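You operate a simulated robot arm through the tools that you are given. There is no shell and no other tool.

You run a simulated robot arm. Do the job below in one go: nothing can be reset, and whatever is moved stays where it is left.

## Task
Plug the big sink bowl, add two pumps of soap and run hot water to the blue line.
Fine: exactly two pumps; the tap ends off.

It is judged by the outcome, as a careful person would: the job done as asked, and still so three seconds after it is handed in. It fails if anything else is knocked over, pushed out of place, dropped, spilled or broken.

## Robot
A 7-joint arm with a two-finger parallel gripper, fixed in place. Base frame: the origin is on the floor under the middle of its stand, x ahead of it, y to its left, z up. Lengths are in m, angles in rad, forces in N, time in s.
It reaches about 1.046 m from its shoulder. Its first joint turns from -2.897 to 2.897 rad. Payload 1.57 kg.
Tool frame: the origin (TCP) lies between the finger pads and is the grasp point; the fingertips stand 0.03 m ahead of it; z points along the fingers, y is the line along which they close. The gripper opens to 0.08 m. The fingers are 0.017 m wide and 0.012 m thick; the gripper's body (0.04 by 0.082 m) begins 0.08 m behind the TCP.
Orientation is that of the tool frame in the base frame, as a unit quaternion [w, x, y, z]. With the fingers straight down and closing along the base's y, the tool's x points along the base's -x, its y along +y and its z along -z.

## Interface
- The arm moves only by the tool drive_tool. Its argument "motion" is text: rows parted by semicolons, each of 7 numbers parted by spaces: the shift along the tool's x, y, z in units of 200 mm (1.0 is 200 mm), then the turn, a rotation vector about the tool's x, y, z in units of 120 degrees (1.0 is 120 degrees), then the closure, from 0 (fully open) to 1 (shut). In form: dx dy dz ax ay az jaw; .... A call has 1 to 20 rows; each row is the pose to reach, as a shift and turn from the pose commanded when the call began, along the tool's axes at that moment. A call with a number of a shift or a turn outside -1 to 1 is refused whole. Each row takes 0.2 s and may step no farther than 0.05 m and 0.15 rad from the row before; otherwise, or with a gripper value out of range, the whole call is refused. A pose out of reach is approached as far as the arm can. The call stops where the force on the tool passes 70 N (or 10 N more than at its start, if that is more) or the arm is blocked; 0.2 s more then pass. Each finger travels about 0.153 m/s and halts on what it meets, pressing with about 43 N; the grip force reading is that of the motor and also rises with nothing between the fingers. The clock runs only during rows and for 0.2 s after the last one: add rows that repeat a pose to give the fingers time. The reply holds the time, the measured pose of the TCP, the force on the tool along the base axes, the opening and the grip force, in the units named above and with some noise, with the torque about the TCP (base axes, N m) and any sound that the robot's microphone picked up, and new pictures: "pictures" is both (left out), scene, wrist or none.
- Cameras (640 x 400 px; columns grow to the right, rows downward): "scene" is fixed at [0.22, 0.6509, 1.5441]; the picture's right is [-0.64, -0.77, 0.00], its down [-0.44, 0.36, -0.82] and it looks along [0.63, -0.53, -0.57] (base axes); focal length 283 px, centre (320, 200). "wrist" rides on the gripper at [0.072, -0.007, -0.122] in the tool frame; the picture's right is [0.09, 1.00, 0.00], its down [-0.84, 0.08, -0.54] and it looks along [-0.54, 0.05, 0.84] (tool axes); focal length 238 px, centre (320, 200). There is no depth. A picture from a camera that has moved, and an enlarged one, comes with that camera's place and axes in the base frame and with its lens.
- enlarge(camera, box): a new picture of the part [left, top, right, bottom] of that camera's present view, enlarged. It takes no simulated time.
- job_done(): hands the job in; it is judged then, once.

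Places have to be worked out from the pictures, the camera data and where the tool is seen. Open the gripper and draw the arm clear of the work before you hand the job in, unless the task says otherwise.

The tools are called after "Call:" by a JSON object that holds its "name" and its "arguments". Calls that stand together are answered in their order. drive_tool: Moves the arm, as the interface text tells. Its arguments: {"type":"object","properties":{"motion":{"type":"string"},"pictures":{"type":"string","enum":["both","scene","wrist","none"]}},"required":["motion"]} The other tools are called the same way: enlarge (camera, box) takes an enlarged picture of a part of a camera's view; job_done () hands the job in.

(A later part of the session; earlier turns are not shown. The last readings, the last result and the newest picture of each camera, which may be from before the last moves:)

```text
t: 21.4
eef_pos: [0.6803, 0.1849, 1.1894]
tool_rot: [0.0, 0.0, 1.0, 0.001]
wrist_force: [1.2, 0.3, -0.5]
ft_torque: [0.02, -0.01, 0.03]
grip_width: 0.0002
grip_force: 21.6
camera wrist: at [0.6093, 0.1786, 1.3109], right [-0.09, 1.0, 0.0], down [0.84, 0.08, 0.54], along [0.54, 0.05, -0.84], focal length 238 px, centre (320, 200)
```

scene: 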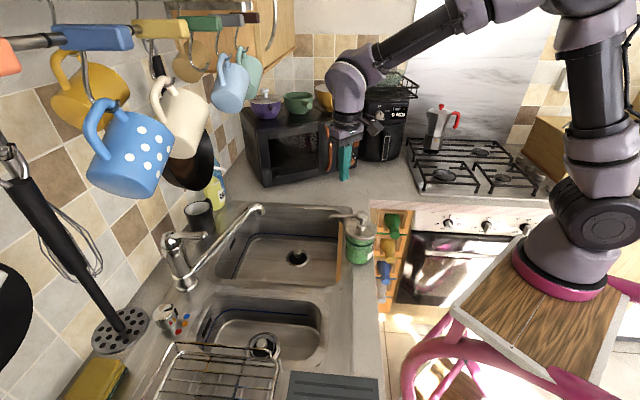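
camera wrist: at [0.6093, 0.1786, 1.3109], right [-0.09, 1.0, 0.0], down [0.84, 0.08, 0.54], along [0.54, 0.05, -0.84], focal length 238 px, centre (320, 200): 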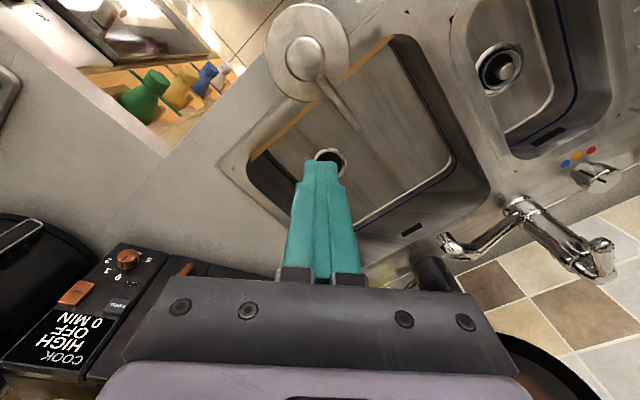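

I zoom in on the pump head, tap lever and temperature knob from this viewpoint for triangulation.

Call:
{"name": "enlarge", "arguments": {"camera": "wrist", "box": [255, 0, 385, 140]}}

Call:
{"name": "enlarge", "arguments": {"camera": "wrist", "box": [430, 120, 640, 290]}}

Call:
{"name": "enlarge", "arguments": {"camera": "scene", "box": [320, 200, 390, 275]}}

```text
2.86 times, centred on (320, 70) of wrist
camera zoom: at [0.6093, 0.1786, 1.3109], right [-0.09, 1.0, 0.0], down [0.84, 0.08, 0.54], along [0.54, 0.05, -0.84], focal length 681 px, centre (320, 571)
```

zoom: 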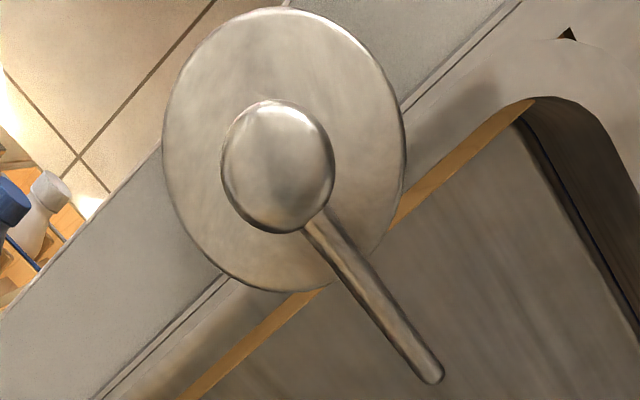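

```text
2.35 times, centred on (535, 205) of wrist
camera zoom: at [0.6093, 0.1786, 1.3109], right [-0.09, 1.0, 0.0], down [0.84, 0.08, 0.54], along [0.54, 0.05, -0.84], focal length 561 px, centre (-186, 188)
```

zoom: 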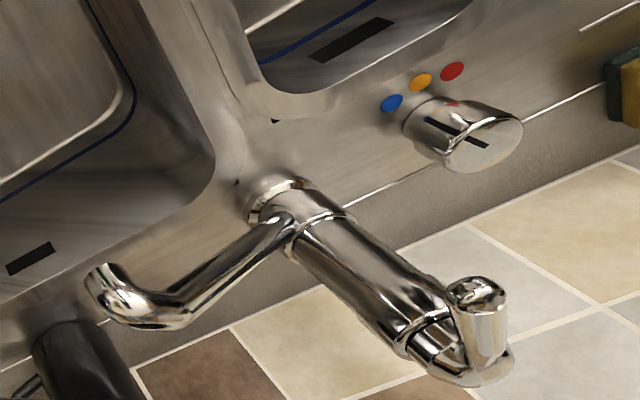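

```text
5.33 times, centred on (355, 238) of scene
camera zoom: at [0.22, 0.6509, 1.5441], right [-0.64, -0.77, 0.0], down [-0.44, 0.36, -0.82], along [0.63, -0.53, -0.57], focal length 1511 px, centre (133, 0)
```

zoom: 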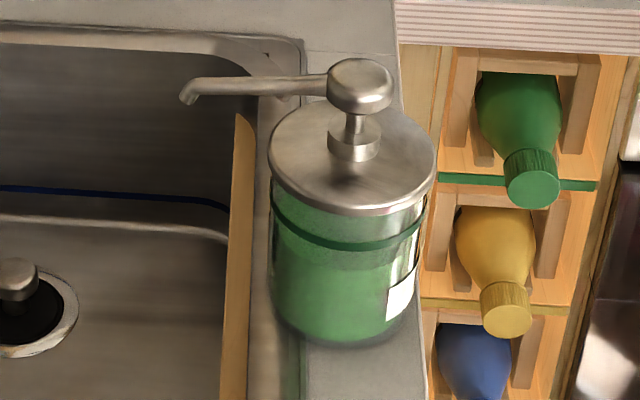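

The pump head is centred near (0.618, 0.166) with its top at about z 1.07. I move the closed fingertips above it and come down to just over the head.

Call:
{"name": "drive_tool", "arguments": {"motion": "0.15 -0.05 0 0 0 0 1; 0.31 -0.1 0 0 0 0 1; 0.31 -0.1 0.12 0 0 0 1; 0.31 -0.1 0.25 0 0 0 1; 0.31 -0.1 0.33 0 0 0 1; 0.31 -0.1 0.33 0 0 0 1"}}

Call:
{"name": "enlarge", "arguments": {"camera": "scene", "box": [310, 170, 410, 270]}}

Call:
{"name": "enlarge", "arguments": {"camera": "wrist", "box": [240, 60, 420, 220]}}

```text
t: 22.8
eef_pos: [0.6203, 0.1654, 1.1224]
tool_rot: [0.0, -0.001, 1.0, 0.0]
wrist_force: [-0.2, -0.5, 0.4]
ft_torque: [-0.03, -0.01, -0.01]
grip_width: 0.0001
grip_force: 21.4
camera wrist: at [0.5481, 0.1585, 1.2444], right [-0.09, 1.0, 0.0], down [0.84, 0.08, 0.54], along [0.54, 0.05, -0.84], focal length 238 px, centre (320, 200)
```

scene: 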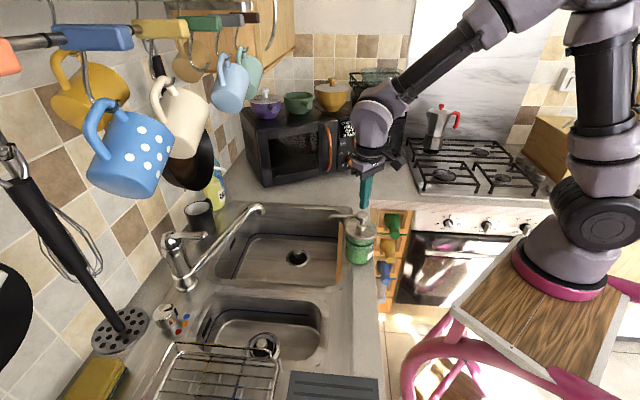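
wrist: 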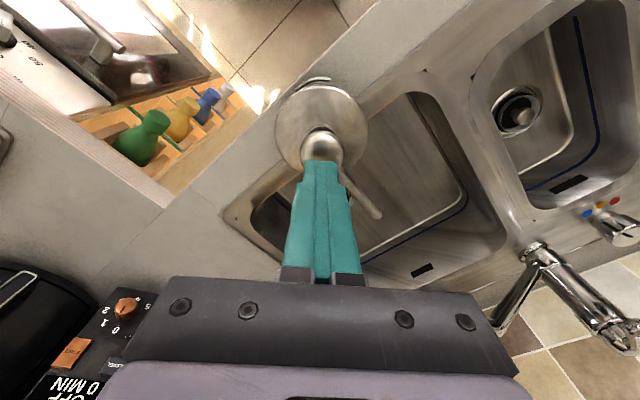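

```text
4.00 times, centred on (360, 220) of scene
camera zoom: at [0.22, 0.6509, 1.5441], right [-0.64, -0.77, 0.0], down [-0.44, 0.36, -0.82], along [0.63, -0.53, -0.57], focal length 1134 px, centre (160, 120)
```

zoom: 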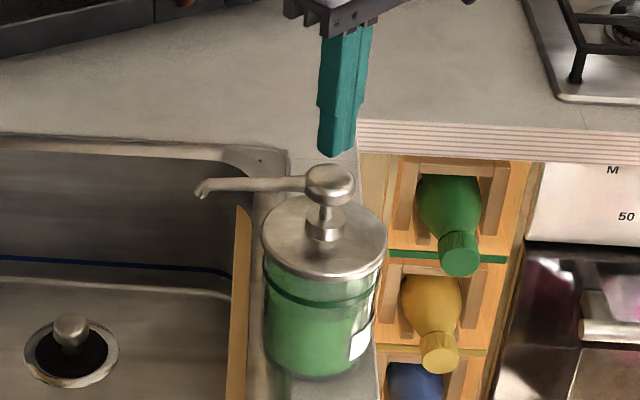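

```text
2.50 times, centred on (330, 140) of wrist
camera zoom: at [0.5481, 0.1585, 1.2444], right [-0.09, 1.0, 0.0], down [0.84, 0.08, 0.54], along [0.54, 0.05, -0.84], focal length 596 px, centre (295, 350)
```

zoom: 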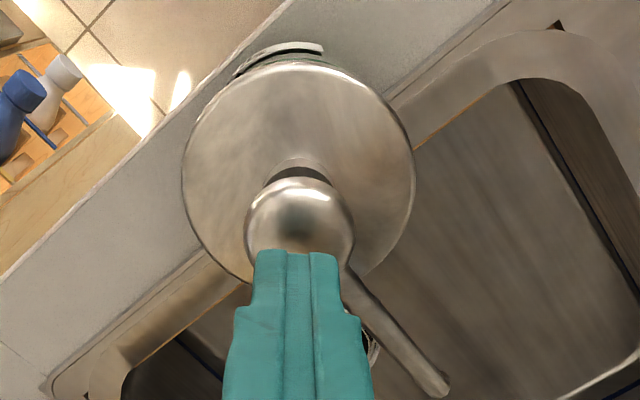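

The tip is over the head. I press down monotonically in small steps until it bottoms, so this counts as a single stroke.

Call:
{"name": "drive_tool", "arguments": {"motion": "0 0.004 0.04 0 0 0 1; 0 0.004 0.08 0 0 0 1; 0 0.004 0.12 0 0 0 1", "pictures": "scene"}}

```text
t: 23.6
eef_pos: [0.6201, 0.1661, 1.0988]
tool_rot: [0.0, 0.0, 1.0, -0.001]
wrist_force: [1.4, -1.0, 1.5]
ft_torque: [-0.04, -0.01, 0.03]
grip_width: 0.0
grip_force: 21.6
```

scene: 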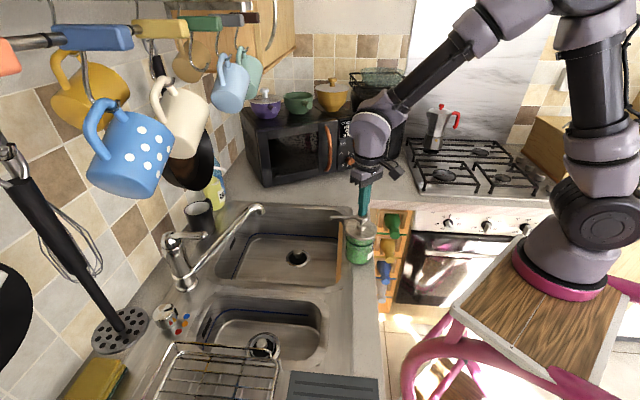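

Call:
{"name": "enlarge", "arguments": {"camera": "scene", "box": [320, 190, 400, 270]}}

```text
5.00 times, centred on (360, 230) of scene
camera zoom: at [0.22, 0.6509, 1.5441], right [-0.64, -0.77, 0.0], down [-0.44, 0.36, -0.82], along [0.63, -0.53, -0.57], focal length 1417 px, centre (120, 50)
```

zoom: 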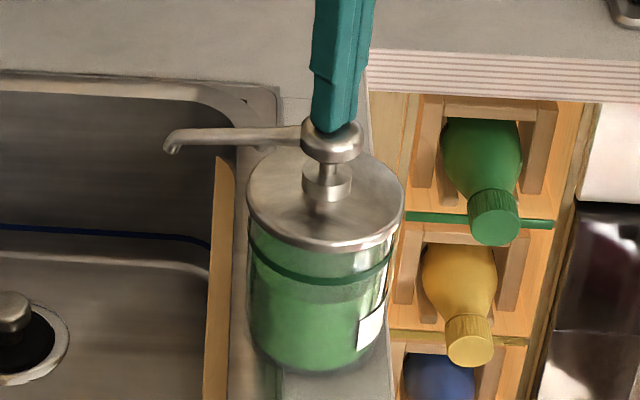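

The tip is just touching the head, centred. I continue pressing.

Call:
{"name": "drive_tool", "arguments": {"motion": "0 0 0.015 0 0 0 1; 0 0 0.03 0 0 0 1; 0 0 0.045 0 0 0 1", "pictures": "none"}}

Call:
{"name": "enlarge", "arguments": {"camera": "scene", "box": [320, 190, 400, 270]}}

```text
t: 24.4
eef_pos: [0.6201, 0.1665, 1.0895]
tool_rot: [0.0, 0.0, 1.0, 0.0]
wrist_force: [0.5, 2.8, 7.1]
ft_torque: [0.08, 0.0, 0.02]
grip_width: 0.0
grip_force: 21.1
```

```text
5.00 times, centred on (360, 230) of scene
camera zoom: at [0.22, 0.6509, 1.5441], right [-0.64, -0.77, 0.0], down [-0.44, 0.36, -0.82], along [0.63, -0.53, -0.57], focal length 1417 px, centre (120, 50)
```

zoom: 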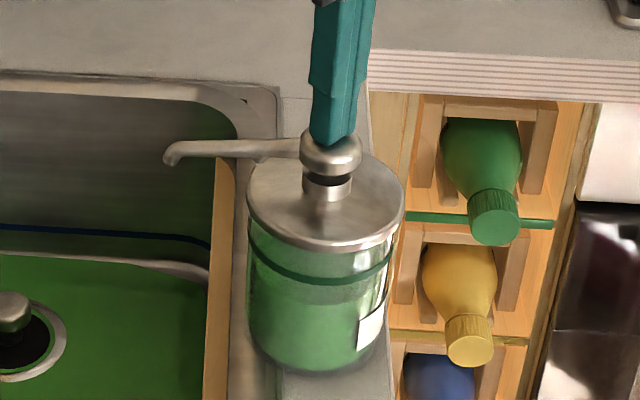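

Green soap has appeared in the bowl at 9 mm of stroke, so the first pump is delivered. I release the head fully and check it springs back.

Call:
{"name": "drive_tool", "arguments": {"motion": "0 0 -0.02 0 0 0 1; 0 0 -0.05 0 0 0 1; 0 0 -0.1 0 0 0 1; 0 0 -0.1 0 0 0 1; 0 0 -0.1 0 0 0 1"}}

Call:
{"name": "enlarge", "arguments": {"camera": "scene", "box": [230, 190, 390, 290]}}

```text
t: 25.6
eef_pos: [0.6186, 0.1676, 1.1091]
tool_rot: [0.001, 0.0, 1.0, -0.001]
wrist_force: [0.6, -0.9, -0.4]
ft_torque: [-0.01, -0.01, 0.04]
grip_width: 0.0
grip_force: 21.5
camera wrist: at [0.5486, 0.1596, 1.2313], right [-0.09, 1.0, 0.0], down [0.84, 0.08, 0.54], along [0.54, 0.05, -0.84], focal length 238 px, centre (320, 200)
```

scene: 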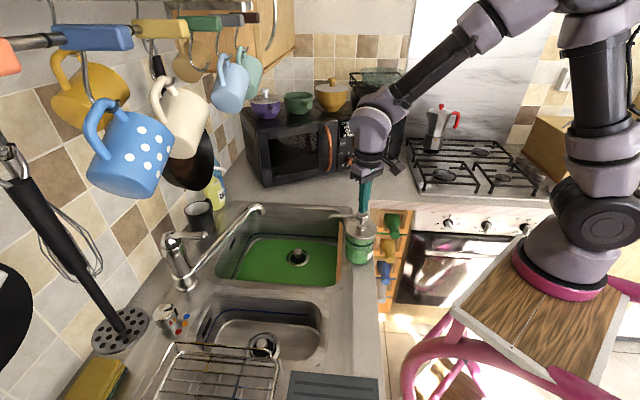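
wrist: 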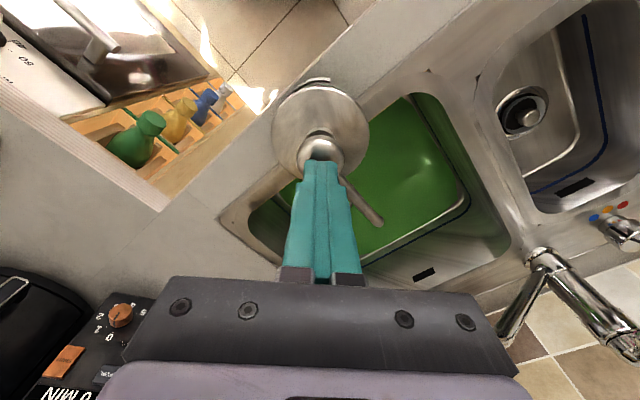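

```text
4.00 times, centred on (310, 240) of scene
camera zoom: at [0.22, 0.6509, 1.5441], right [-0.64, -0.77, 0.0], down [-0.44, 0.36, -0.82], along [0.63, -0.53, -0.57], focal length 1134 px, centre (360, 40)
```

zoom: 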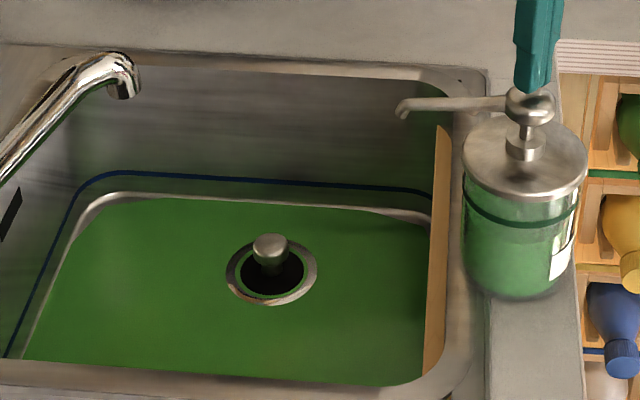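

The head has returned and the first pump is in. Now one second identical stroke, slightly deeper to be sure it registers.

Call:
{"name": "drive_tool", "arguments": {"motion": "0 0 0.03 0 0 0 1; 0 0 0.055 0 0 0 1; 0 0 0.07 0 0 0 1; 0 0 0.085 0 0 0 1; 0 0 0.1 0 0 0 1; 0 0 0.108 0 0 0 1", "pictures": "none"}}

Call:
{"name": "enlarge", "arguments": {"camera": "scene", "box": [230, 190, 390, 290]}}

```text
t: 27.0
eef_pos: [0.6198, 0.1659, 1.0879]
tool_rot: [0.001, 0.0, 1.0, 0.001]
wrist_force: [1.3, -0.8, 15.5]
ft_torque: [-0.01, -0.04, 0.02]
grip_width: 0.0003
grip_force: 21.4
```

```text
4.00 times, centred on (310, 240) of scene
camera zoom: at [0.22, 0.6509, 1.5441], right [-0.64, -0.77, 0.0], down [-0.44, 0.36, -0.82], along [0.63, -0.53, -0.57], focal length 1134 px, centre (360, 40)
```

zoom: 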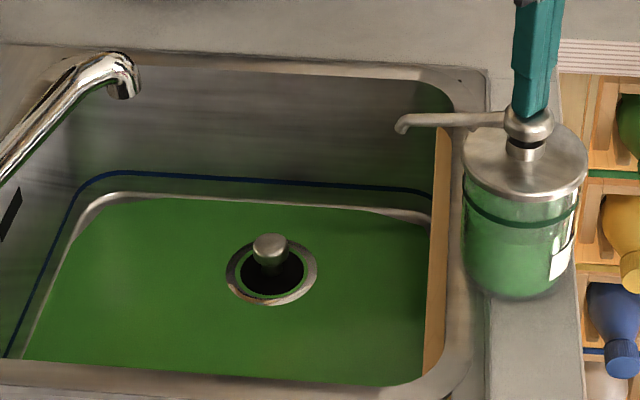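

The second stroke bottomed with a rising force of 15.5 N. I release fully and lift away from the pump.

Call:
{"name": "drive_tool", "arguments": {"motion": "0 0 -0.02 0 0 0 1; 0 0 -0.06 0 0 0 1; 0 0 -0.12 0 0 0 1; 0 0 -0.25 0 0 0 1; 0 0 -0.45 0 0 0 1; 0 0 -0.65 0 0 0 1; 0 0 -0.8 0 0 0 1"}}

Call:
{"name": "enlarge", "arguments": {"camera": "scene", "box": [320, 200, 390, 275]}}

Call:
{"name": "enlarge", "arguments": {"camera": "scene", "box": [80, 280, 240, 380]}}

```text
t: 28.6
eef_pos: [0.6215, 0.1662, 1.2503]
tool_rot: [0.0, 0.001, 1.0, 0.0]
wrist_force: [0.0, 0.7, 0.5]
ft_torque: [-0.04, 0.01, 0.01]
grip_width: 0.0001
grip_force: 21.6
camera wrist: at [0.5493, 0.1587, 1.3712], right [-0.09, 1.0, 0.0], down [0.84, 0.08, 0.54], along [0.54, 0.05, -0.84], focal length 238 px, centre (320, 200)
```

scene: 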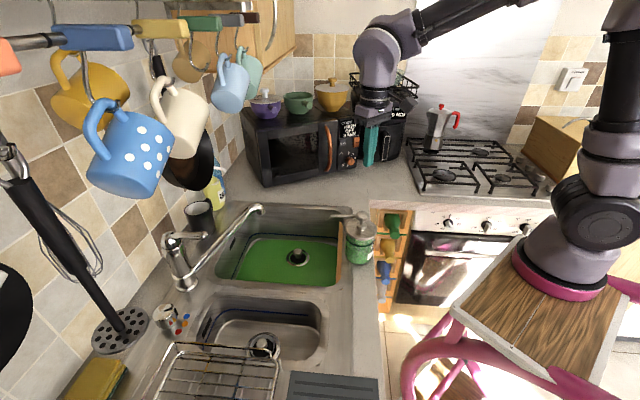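
wrist: 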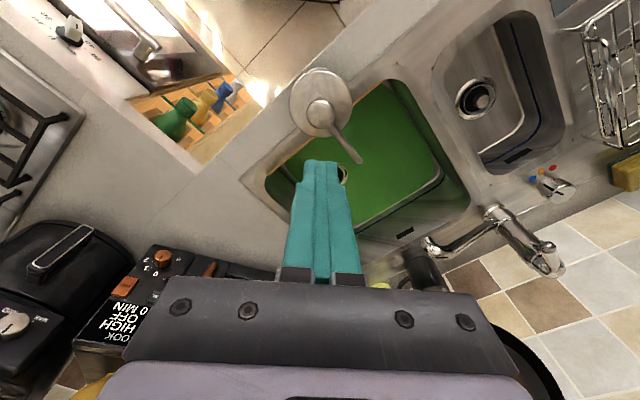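

```text
5.33 times, centred on (355, 238) of scene
camera zoom: at [0.22, 0.6509, 1.5441], right [-0.64, -0.77, 0.0], down [-0.44, 0.36, -0.82], along [0.63, -0.53, -0.57], focal length 1511 px, centre (133, 0)
```

zoom: 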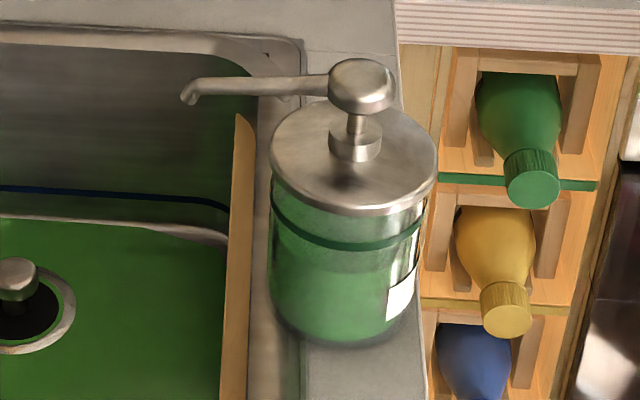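

```text
4.00 times, centred on (160, 330) of scene
camera zoom: at [0.22, 0.6509, 1.5441], right [-0.64, -0.77, 0.0], down [-0.44, 0.36, -0.82], along [0.63, -0.53, -0.57], focal length 1134 px, centre (960, -320)
```

zoom: 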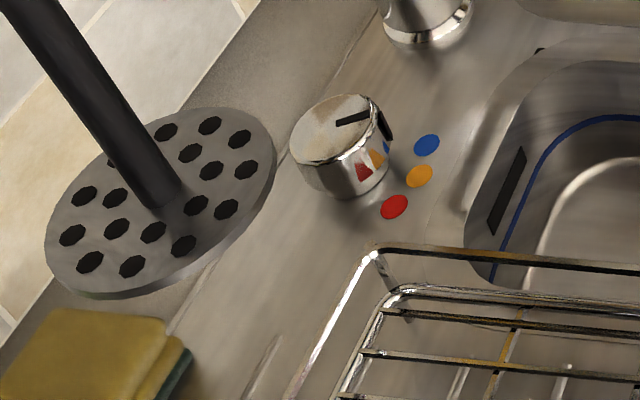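

Two pumps are done and the head is back up. I now move toward the tap side, keeping in front of the hanging mugs, and yaw 45° so the wrist camera looks at the tap, knob and hanging items.

Call:
{"name": "drive_tool", "arguments": {"motion": "0.08 0.14 0 0 0 -0.0625 1; 0.16 0.3 0 0 0 -0.125 1; 0.25 0.47 0 0 0 -0.1875 1; 0.33 0.64 0 0 0 -0.25 1; 0.42 0.82 0 0 0 -0.3125 1; 0.5 1.0 0 0 0 -0.375 1; 0.5 1.0 0 0 0 -0.375 1"}}

```text
t: 30.2
eef_pos: [0.5196, 0.3663, 1.2495]
tool_rot: [0.0, -0.384, 0.923, -0.001]
wrist_force: [1.2, 0.0, -0.3]
ft_torque: [0.02, 0.03, 0.03]
grip_width: 0.0001
grip_force: 20.8
camera wrist: at [0.4743, 0.3102, 1.3707], right [-0.77, 0.64, 0.0], down [0.54, 0.65, 0.54], along [0.35, 0.42, -0.84], focal length 238 px, centre (320, 200)
```

scene: 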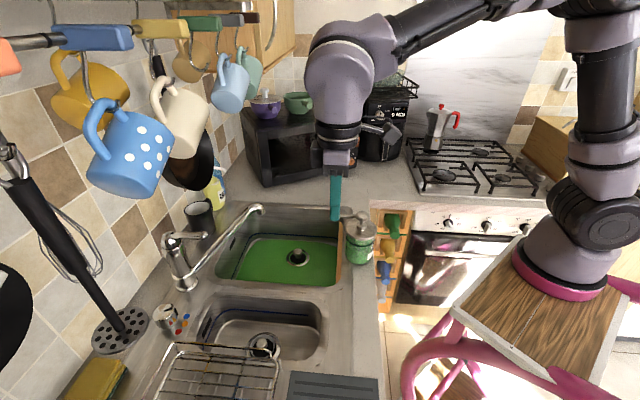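
wrist: 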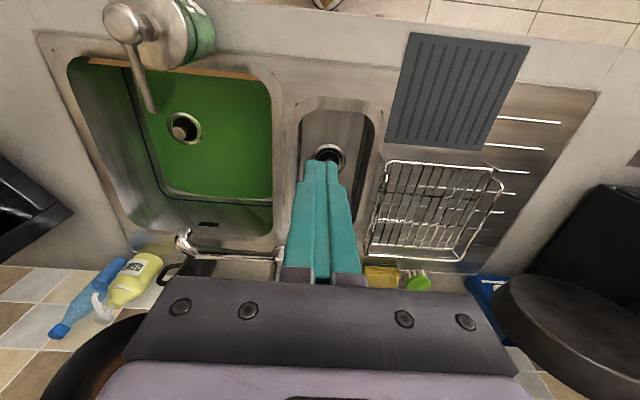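

The view confirms the layout, but the gripper hides the tap. I pitch the hand toward the wall in front of the knob, staying below and in front of the mugs.

Call:
{"name": "drive_tool", "arguments": {"motion": "-0.08 0.04 0.08 0 -0.055 0 1; -0.16 0.085 0.16 0 -0.11 0 1; -0.24 0.13 0.25 0 -0.165 0 1; -0.32 0.17 0.33 0 -0.22 0 1; -0.4 0.21 0.41 0 -0.275 0 1; -0.474 0.255 0.495 0 -0.333 0 1; -0.474 0.255 0.495 0 -0.333 0 1"}}

```text
t: 31.8
eef_pos: [0.5508, 0.4699, 1.1486]
tool_rot: [0.315, -0.361, 0.868, 0.131]
wrist_force: [0.7, 0.5, -0.4]
ft_torque: [0.03, 0.02, 0.02]
grip_width: 0.0
grip_force: 21.0
camera wrist: at [0.4622, 0.37, 1.1963], right [-0.75, 0.65, -0.06], down [0.15, 0.26, 0.95], along [0.64, 0.71, -0.3], focal length 238 px, centre (320, 200)
```

scene: 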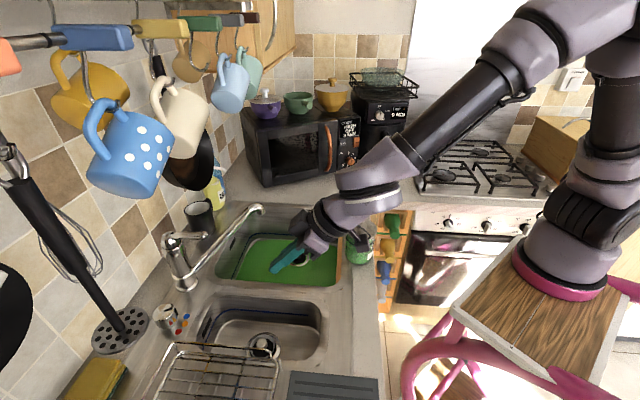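
wrist: 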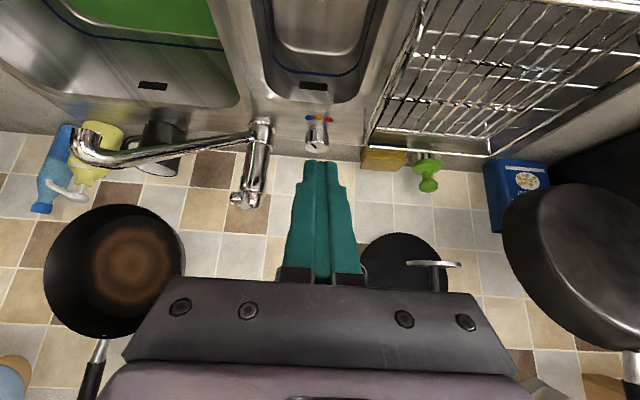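

This view is excellent: the masher disc is at about (0.57, 0.72, 1.17) and the mugs hang in the same plane, with the knob and tap clear below. I zoom in for precise positions.

Call:
{"name": "enlarge", "arguments": {"camera": "wrist", "box": [270, 90, 370, 170]}}

Call:
{"name": "enlarge", "arguments": {"camera": "wrist", "box": [200, 100, 320, 220]}}

Call:
{"name": "enlarge", "arguments": {"camera": "scene", "box": [140, 280, 220, 350]}}

Call:
{"name": "enlarge", "arguments": {"camera": "scene", "box": [150, 195, 290, 300]}}

```text
5.00 times, centred on (320, 130) of wrist
camera zoom: at [0.4622, 0.37, 1.1963], right [-0.75, 0.65, -0.06], down [0.15, 0.26, 0.95], along [0.64, 0.71, -0.3], focal length 1192 px, centre (320, 550)
```

zoom: 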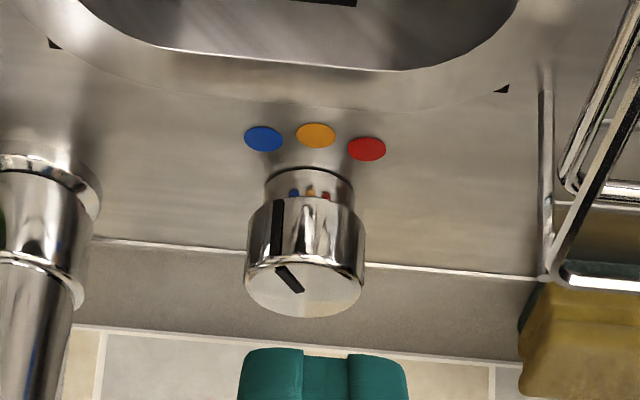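

```text
3.33 times, centred on (260, 160) of wrist
camera zoom: at [0.4622, 0.37, 1.1963], right [-0.75, 0.65, -0.06], down [0.15, 0.26, 0.95], along [0.64, 0.71, -0.3], focal length 794 px, centre (520, 333)
```

zoom: 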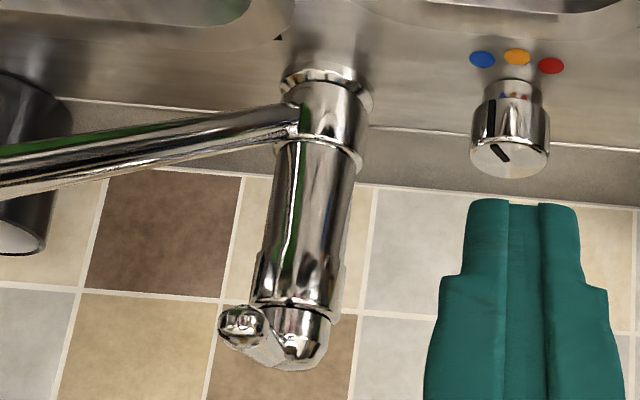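

```text
5.71 times, centred on (180, 315) of scene
camera zoom: at [0.22, 0.6509, 1.5441], right [-0.64, -0.77, 0.0], down [-0.44, 0.36, -0.82], along [0.63, -0.53, -0.57], focal length 1619 px, centre (1120, -457)
```

zoom: 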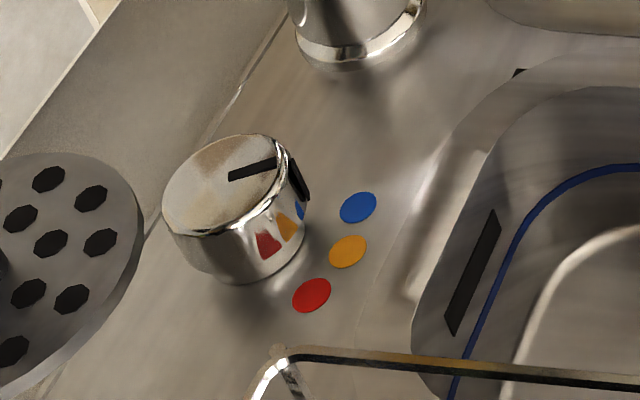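

```text
3.81 times, centred on (220, 248) of scene
camera zoom: at [0.22, 0.6509, 1.5441], right [-0.64, -0.77, 0.0], down [-0.44, 0.36, -0.82], along [0.63, -0.53, -0.57], focal length 1080 px, centre (701, 19)
```

zoom: 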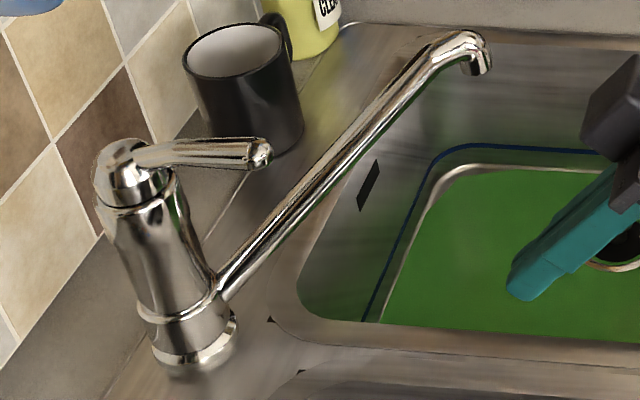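

The knob axis is at about (0.759, 0.680), its body between z 0.92 and 0.95, and the pointer is at blue; red is 60° clockwise from above. I approach with open fingers, steeper pitch, below the mugs and clear of the lever and rack.

Call:
{"name": "drive_tool", "arguments": {"motion": "-0.05 -0.002 0.14 -0.006 0.007 -0.0075 0.8; -0.1 -0.005 0.28 -0.0115 0.0136 -0.015 0.5; -0.15 -0.007 0.42 -0.017 0.0204 -0.0225 0.2; -0.2 -0.01 0.56 -0.023 0.0272 -0.03 0; -0.25 -0.012 0.7 -0.029 0.034 -0.0375 0; -0.304 -0.015 0.835 -0.0345 0.0408 -0.0451 0; -0.304 -0.015 0.835 -0.0345 0.0408 -0.0451 0"}}

```text
t: 33.4
eef_pos: [0.6615, 0.5759, 1.0605]
tool_rot: [0.271, -0.416, 0.858, 0.132]
wrist_force: [0.6, 0.0, -1.0]
ft_torque: [-0.02, 0.01, 0.03]
grip_width: 0.08
grip_force: 0.0
camera wrist: at [0.5882, 0.4702, 1.1182], right [-0.83, 0.56, -0.05], down [0.17, 0.34, 0.92], along [0.53, 0.76, -0.38], focal length 238 px, centre (320, 200)
```

scene: 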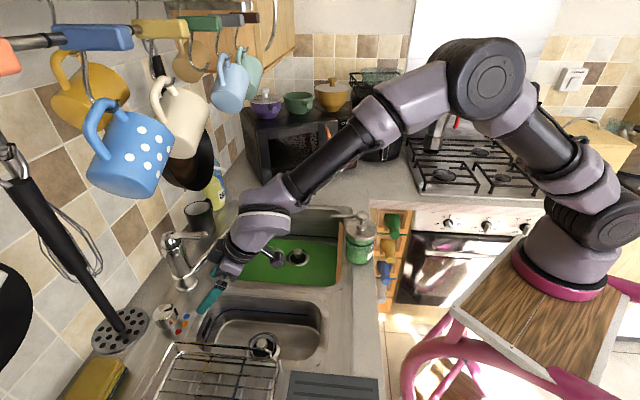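
wrist: 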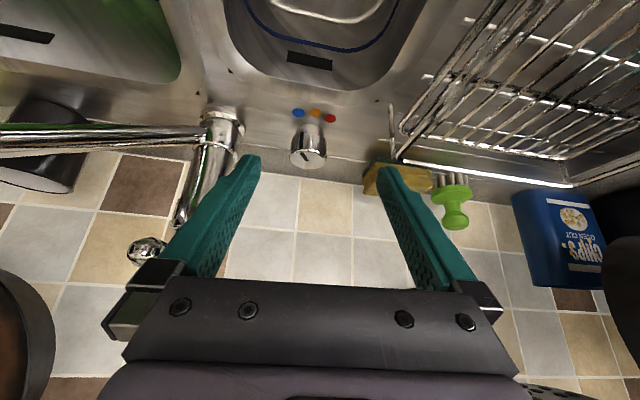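

I'm well clear of the lever (about 11 cm to the side). I refine the knob's position from this closer view.

Call:
{"name": "enlarge", "arguments": {"camera": "wrist", "box": [250, 90, 370, 190]}}

Call:
{"name": "enlarge", "arguments": {"camera": "scene", "box": [140, 200, 300, 350]}}

```text
4.00 times, centred on (310, 140) of wrist
camera zoom: at [0.5882, 0.4702, 1.1182], right [-0.83, 0.56, -0.05], down [0.17, 0.34, 0.92], along [0.53, 0.76, -0.38], focal length 953 px, centre (360, 440)
```

zoom: 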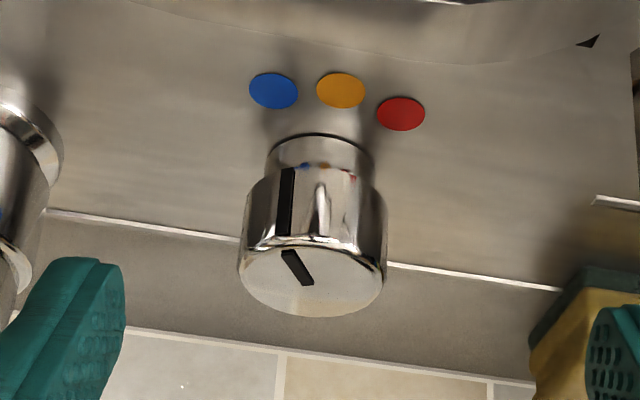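

```text
2.67 times, centred on (220, 275) of scene
camera zoom: at [0.22, 0.6509, 1.5441], right [-0.64, -0.77, 0.0], down [-0.44, 0.36, -0.82], along [0.63, -0.53, -0.57], focal length 756 px, centre (587, 0)
```

zoom: 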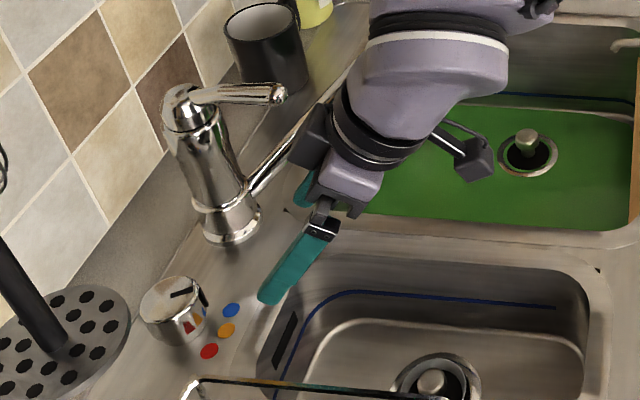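

I move to the pre-grasp point, 7 cm out along the approach line.

Call:
{"name": "drive_tool", "arguments": {"motion": "-0.06 -0.017 0.13 0 0 0 0.15; -0.12 -0.034 0.26 0 0 0 0.15; -0.18 -0.05 0.39 0 0 0 0.15; -0.2495 -0.069 0.5325 0 0 0 0.15; -0.2495 -0.069 0.5325 0 0 0 0.15"}}

Call:
{"name": "enlarge", "arguments": {"camera": "scene", "box": [140, 200, 300, 350]}}

```text
t: 34.6
eef_pos: [0.7351, 0.6482, 1.0015]
tool_rot: [0.271, -0.417, 0.858, 0.131]
wrist_force: [-0.1, -0.5, 0.2]
ft_torque: [0.01, 0.01, -0.03]
grip_width: 0.0682
grip_force: 0.0
camera wrist: at [0.6619, 0.5421, 1.0594], right [-0.83, 0.56, -0.05], down [0.17, 0.34, 0.92], along [0.53, 0.76, -0.38], focal length 238 px, centre (320, 200)
```

scene: 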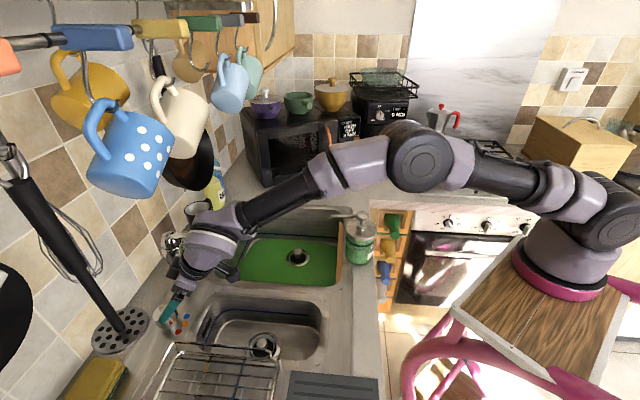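
wrist: 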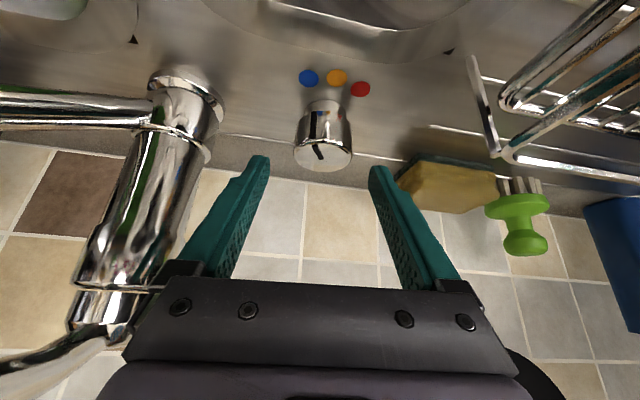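

```text
2.67 times, centred on (220, 275) of scene
camera zoom: at [0.22, 0.6509, 1.5441], right [-0.64, -0.77, 0.0], down [-0.44, 0.36, -0.82], along [0.63, -0.53, -0.57], focal length 756 px, centre (587, 0)
```

zoom: 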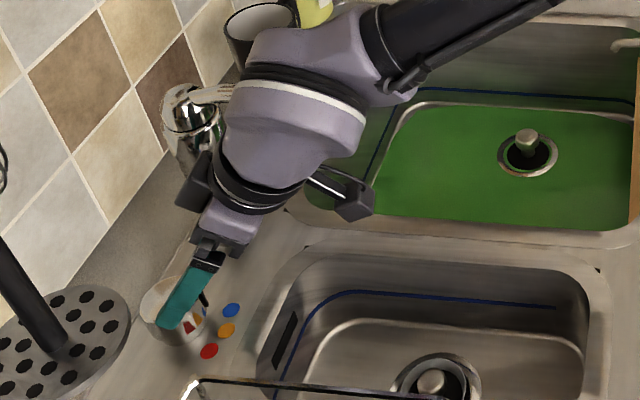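

The knob is centred between the fingers. I descend along the approach line and close on it.

Call:
{"name": "drive_tool", "arguments": {"motion": "0 0.004 0.1 0 0 0 0.15; 0 0.0075 0.2 0 0 0 0.15; 0 0.0075 0.29 0 0 0 0.15; 0 0.0075 0.35 0 0 0 0.15; 0 0.0075 0.35 0 0 0 0.15"}}

Call:
{"name": "enlarge", "arguments": {"camera": "scene", "box": [130, 240, 250, 350]}}

```text
t: 35.8
eef_pos: [0.7596, 0.68, 0.9453]
tool_rot: [0.271, -0.417, 0.858, 0.131]
wrist_force: [0.4, 0.0, -0.1]
ft_torque: [-0.01, -0.02, -0.02]
grip_width: 0.0681
grip_force: 0.0
camera wrist: at [0.6857, 0.5744, 1.003], right [-0.83, 0.56, -0.05], down [0.17, 0.34, 0.92], along [0.53, 0.76, -0.38], focal length 238 px, centre (320, 200)
```

scene: 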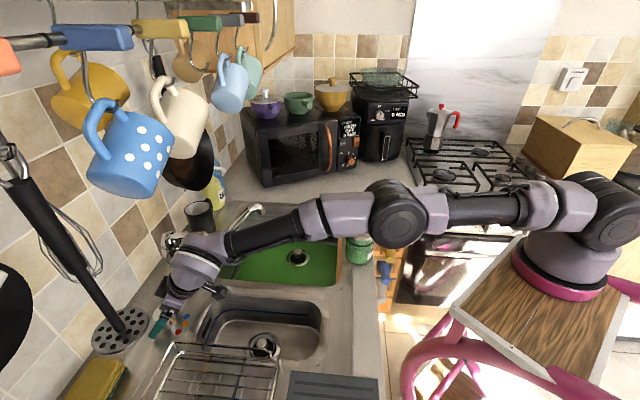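
wrist: 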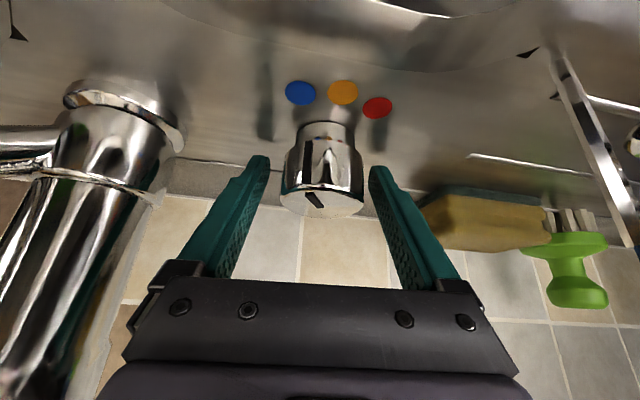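

```text
3.64 times, centred on (190, 295) of scene
camera zoom: at [0.22, 0.6509, 1.5441], right [-0.64, -0.77, 0.0], down [-0.44, 0.36, -0.82], along [0.63, -0.53, -0.57], focal length 1030 px, centre (793, -146)
```

zoom: 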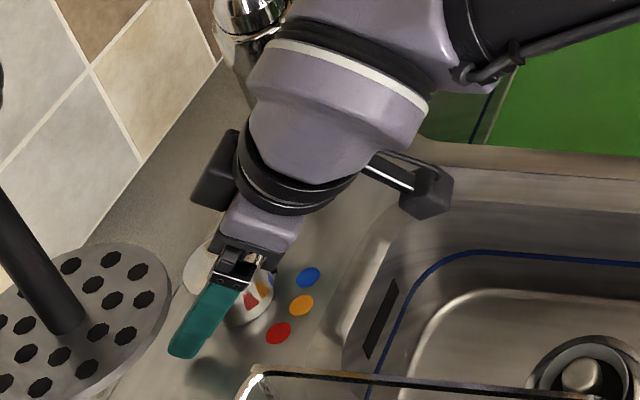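

The fingers straddle the knob cleanly. I close on it.

Call:
{"name": "drive_tool", "arguments": {"motion": "0 0 0 0 0 0 0.4; 0 0 0 0 0 0 1; 0 0 0 0 0 0 1; 0 0 0 0 0 0 1", "pictures": "wrist"}}

```text
t: 36.8
eef_pos: [0.7586, 0.682, 0.9438]
tool_rot: [0.27, -0.418, 0.857, 0.132]
wrist_force: [-5.8, 5.9, -1.2]
ft_torque: [-0.01, -0.43, -0.06]
grip_width: 0.0478
grip_force: 45.0
camera wrist: at [0.6848, 0.5752, 1.0029], right [-0.83, 0.56, -0.05], down [0.17, 0.34, 0.92], along [0.53, 0.76, -0.38], focal length 238 px, centre (320, 200)
```

wrist: 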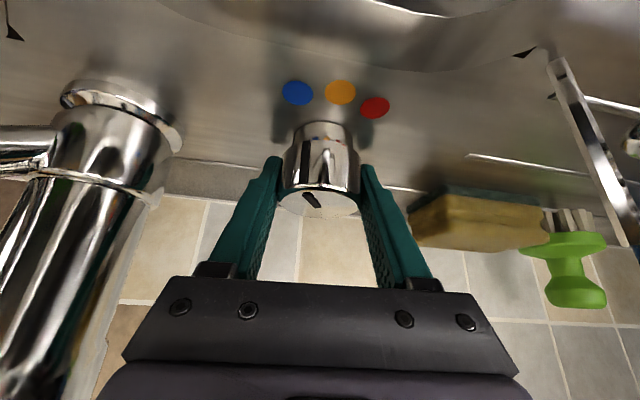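

The knob is gripped at 0.048 m. I rotate the hand 20° clockwise about the vertical through the knob and watch torque and pointer.

Call:
{"name": "drive_tool", "arguments": {"motion": "0 0.004 0 0.0192 0 0.0273 1; 0 0.004 0 0.0383 0 0.0546 1; 0 0.004 0 0.0575 0 0.0819 1; 0 0.004 0 0.0766 0 0.1091 1; 0 0.004 0 0.0958 0 0.1364 1; 0 0.004 0 0.0958 0 0.1364 1"}}

Call:
{"name": "enlarge", "arguments": {"camera": "wrist", "box": [240, 60, 420, 220]}}

```text
t: 38.2
eef_pos: [0.7527, 0.6765, 0.9448]
tool_rot: [0.289, -0.261, 0.917, 0.082]
wrist_force: [0.4, 14.6, 0.6]
ft_torque: [-0.8, 0.19, 0.12]
grip_width: 0.047
grip_force: 44.8
out of reach, approached as far as the arm can: row 4, 5, 6
camera wrist: at [0.6473, 0.6023, 1.0032], right [-0.59, 0.81, -0.05], down [0.28, 0.26, 0.92], along [0.76, 0.53, -0.38], focal length 238 px, centre (320, 200)
```

scene: 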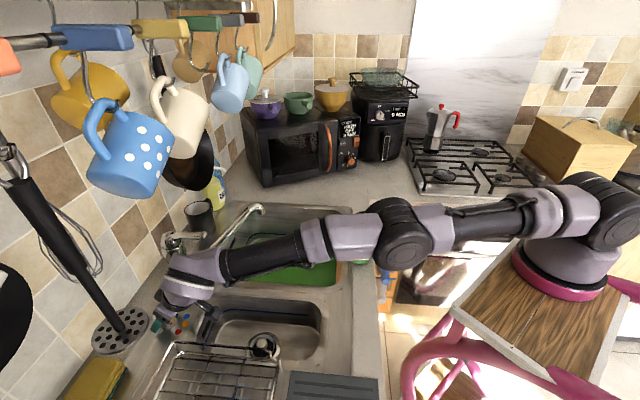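
wrist: 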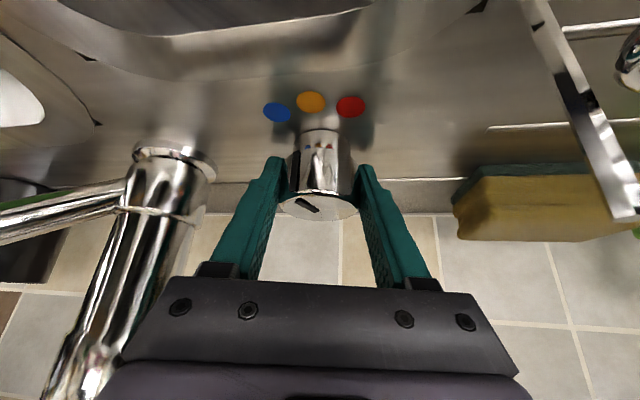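

```text
2.50 times, centred on (330, 140) of wrist
camera zoom: at [0.6473, 0.6023, 1.0032], right [-0.59, 0.81, -0.05], down [0.28, 0.26, 0.92], along [0.76, 0.53, -0.38], focal length 596 px, centre (295, 350)
```

zoom: 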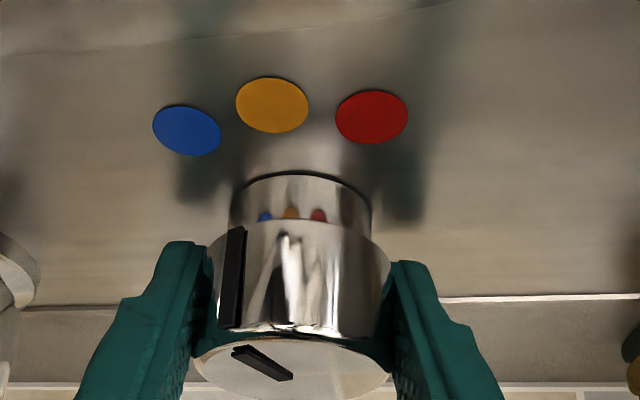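

Call:
{"name": "enlarge", "arguments": {"camera": "scene", "box": [130, 280, 220, 350]}}

Call:
{"name": "enlarge", "arguments": {"camera": "wrist", "box": [280, 130, 370, 225]}}

```text
5.71 times, centred on (175, 315) of scene
camera zoom: at [0.22, 0.6509, 1.5441], right [-0.64, -0.77, 0.0], down [-0.44, 0.36, -0.82], along [0.63, -0.53, -0.57], focal length 1619 px, centre (1149, -457)
```

zoom: 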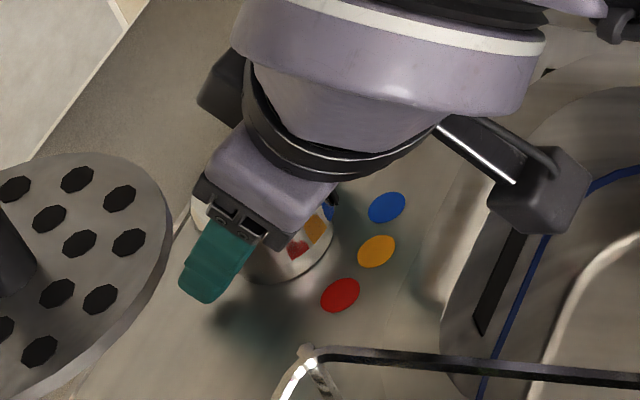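

```text
4.21 times, centred on (325, 178) of wrist
camera zoom: at [0.6473, 0.6023, 1.0032], right [-0.59, 0.81, -0.05], down [0.28, 0.26, 0.92], along [0.76, 0.53, -0.38], focal length 1004 px, centre (299, 295)
```

zoom: 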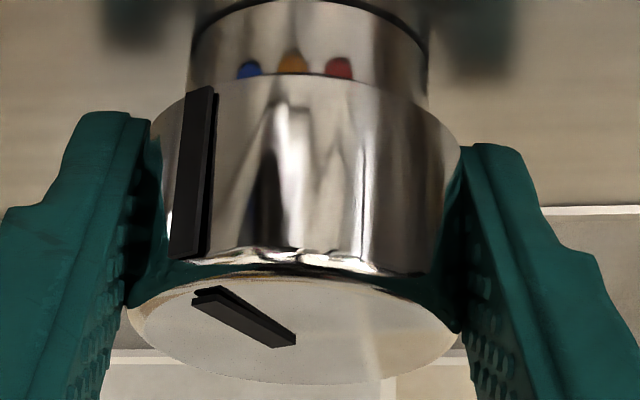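

The hand turned 20°, but the pointer is still at blue, so the grip slipped (and the arm ran slightly out of reach at the end). I rotate back toward the reachable side and read the torque to learn whether friction or a stop is limiting.

Call:
{"name": "drive_tool", "arguments": {"motion": "0 0 0 -0.0239 0 -0.0341 1; 0 0 0 -0.0477 0 -0.0682 1; 0 0 0 -0.0716 0 -0.1023 1", "pictures": "none"}}

Call:
{"name": "enlarge", "arguments": {"camera": "wrist", "box": [270, 120, 380, 230]}}

```text
t: 39.0
eef_pos: [0.7539, 0.6758, 0.9455]
tool_rot: [0.276, -0.379, 0.876, 0.118]
wrist_force: [-3.1, 5.6, 0.4]
ft_torque: [0.18, 0.23, -0.8]
grip_width: 0.0476
grip_force: 45.3
```

```text
3.64 times, centred on (325, 175) of wrist
camera zoom: at [0.6709, 0.5766, 1.003], right [-0.78, 0.63, -0.05], down [0.2, 0.33, 0.92], along [0.6, 0.71, -0.38], focal length 867 px, centre (302, 291)
```

zoom: 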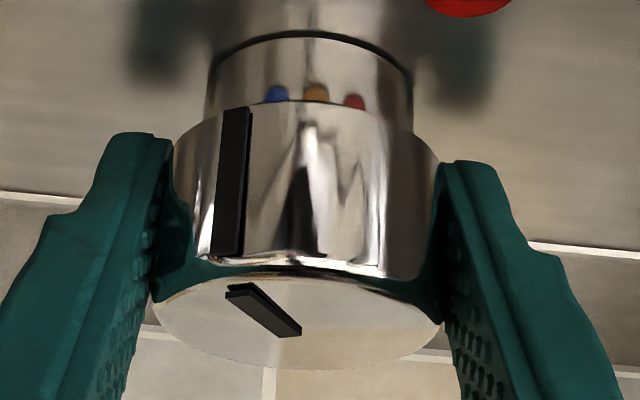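

Turning counter-clockwise meets a firm stop (-0.8 N·m) as expected at blue. I test a short clockwise turn within reach and read the torque at once.

Call:
{"name": "drive_tool", "arguments": {"motion": "0 0 0 0.0143 0 0.0205 1; 0 0 0 0.0287 0 0.0409 1", "pictures": "none"}}

Call:
{"name": "enlarge", "arguments": {"camera": "wrist", "box": [270, 120, 380, 230]}}

```text
t: 39.6
eef_pos: [0.754, 0.6755, 0.9438]
tool_rot: [0.282, -0.332, 0.894, 0.103]
wrist_force: [-2.5, 7.2, 0.6]
ft_torque: [0.27, 1.11, 0.07]
grip_width: 0.0476
grip_force: 44.6
```

```text
3.64 times, centred on (325, 175) of wrist
camera zoom: at [0.6607, 0.5862, 1.0031], right [-0.71, 0.7, -0.05], down [0.23, 0.3, 0.92], along [0.67, 0.64, -0.38], focal length 867 px, centre (302, 291)
```

zoom: 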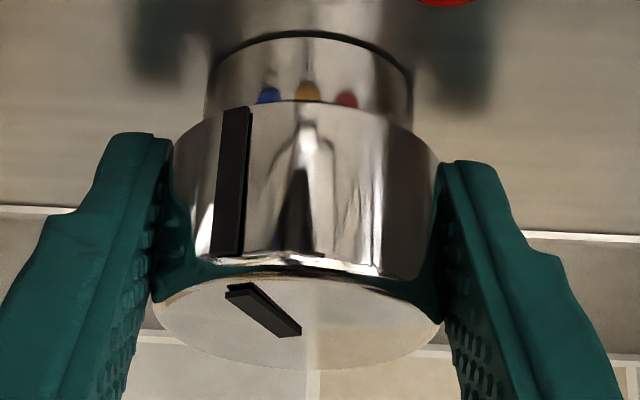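

The pointer now turned with the hand and with almost no torque, so the knob is free clockwise. The earlier slip came from sliding when the arm ran out of reach. I release and re-grip with a flatter pitch and a starting yaw of 56°, which shortens the reach.

Call:
{"name": "drive_tool", "arguments": {"motion": "0 0 0 0 0 0 0.15; 0 0 0 0 0 0 0.15; 0.0016 -0.003 0.0035 -0.0204 -0.0207 -0.0243 0.15; 0.0033 -0.006 0.007 -0.0408 -0.0414 -0.0486 0.15; 0.005 -0.009 0.0105 -0.0612 -0.0621 -0.0728 0.15; 0.0065 -0.0115 0.014 -0.0816 -0.0828 -0.0971 0.15; 0.0065 -0.0115 0.014 -0.0816 -0.0828 -0.0971 0.15"}}

Call:
{"name": "enlarge", "arguments": {"camera": "wrist", "box": [270, 120, 380, 230]}}

Call:
{"name": "enlarge", "arguments": {"camera": "scene", "box": [120, 200, 280, 350]}}

```text
t: 41.2
eef_pos: [0.7536, 0.6759, 0.9418]
tool_rot: [0.339, -0.434, 0.815, 0.179]
wrist_force: [-0.3, -0.1, 0.9]
ft_torque: [0.02, 0.0, 0.02]
grip_width: 0.0681
grip_force: 0.1
camera wrist: at [0.6848, 0.5567, 0.9768], right [-0.86, 0.5, -0.07], down [0.05, 0.22, 0.98], along [0.5, 0.84, -0.21], focal length 238 px, centre (320, 200)
```

scene: 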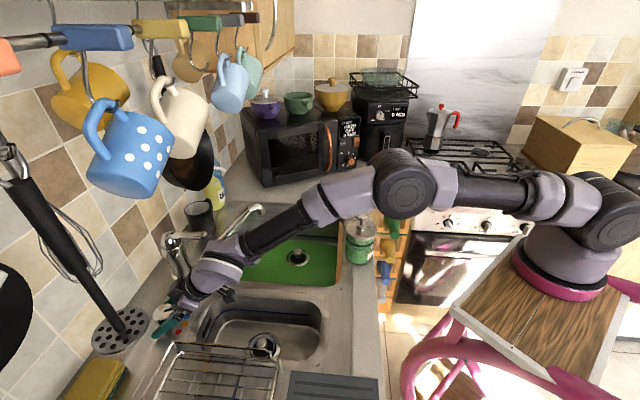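
wrist: 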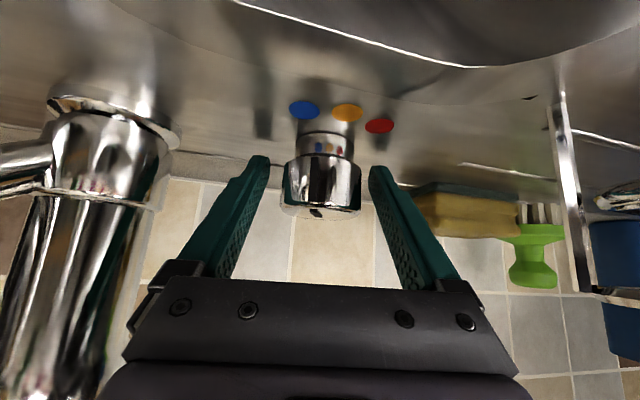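

```text
3.64 times, centred on (325, 175) of wrist
camera zoom: at [0.6848, 0.5567, 0.9768], right [-0.86, 0.5, -0.07], down [0.05, 0.22, 0.98], along [0.5, 0.84, -0.21], focal length 867 px, centre (302, 291)
```

zoom: 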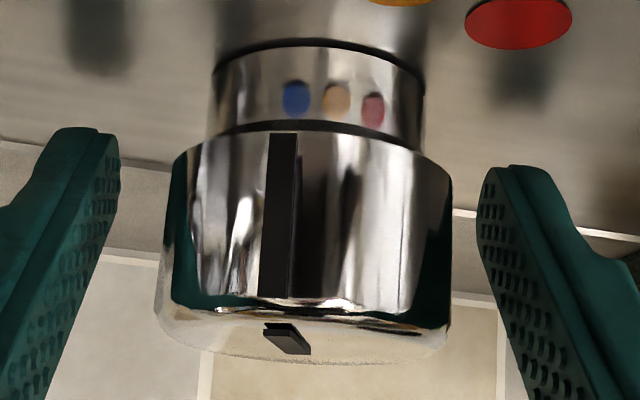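

```text
2.67 times, centred on (200, 275) of scene
camera zoom: at [0.22, 0.6509, 1.5441], right [-0.64, -0.77, 0.0], down [-0.44, 0.36, -0.82], along [0.63, -0.53, -0.57], focal length 756 px, centre (640, 0)
```

zoom: 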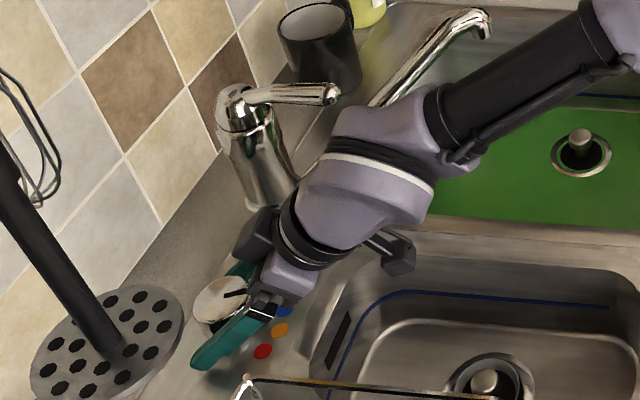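

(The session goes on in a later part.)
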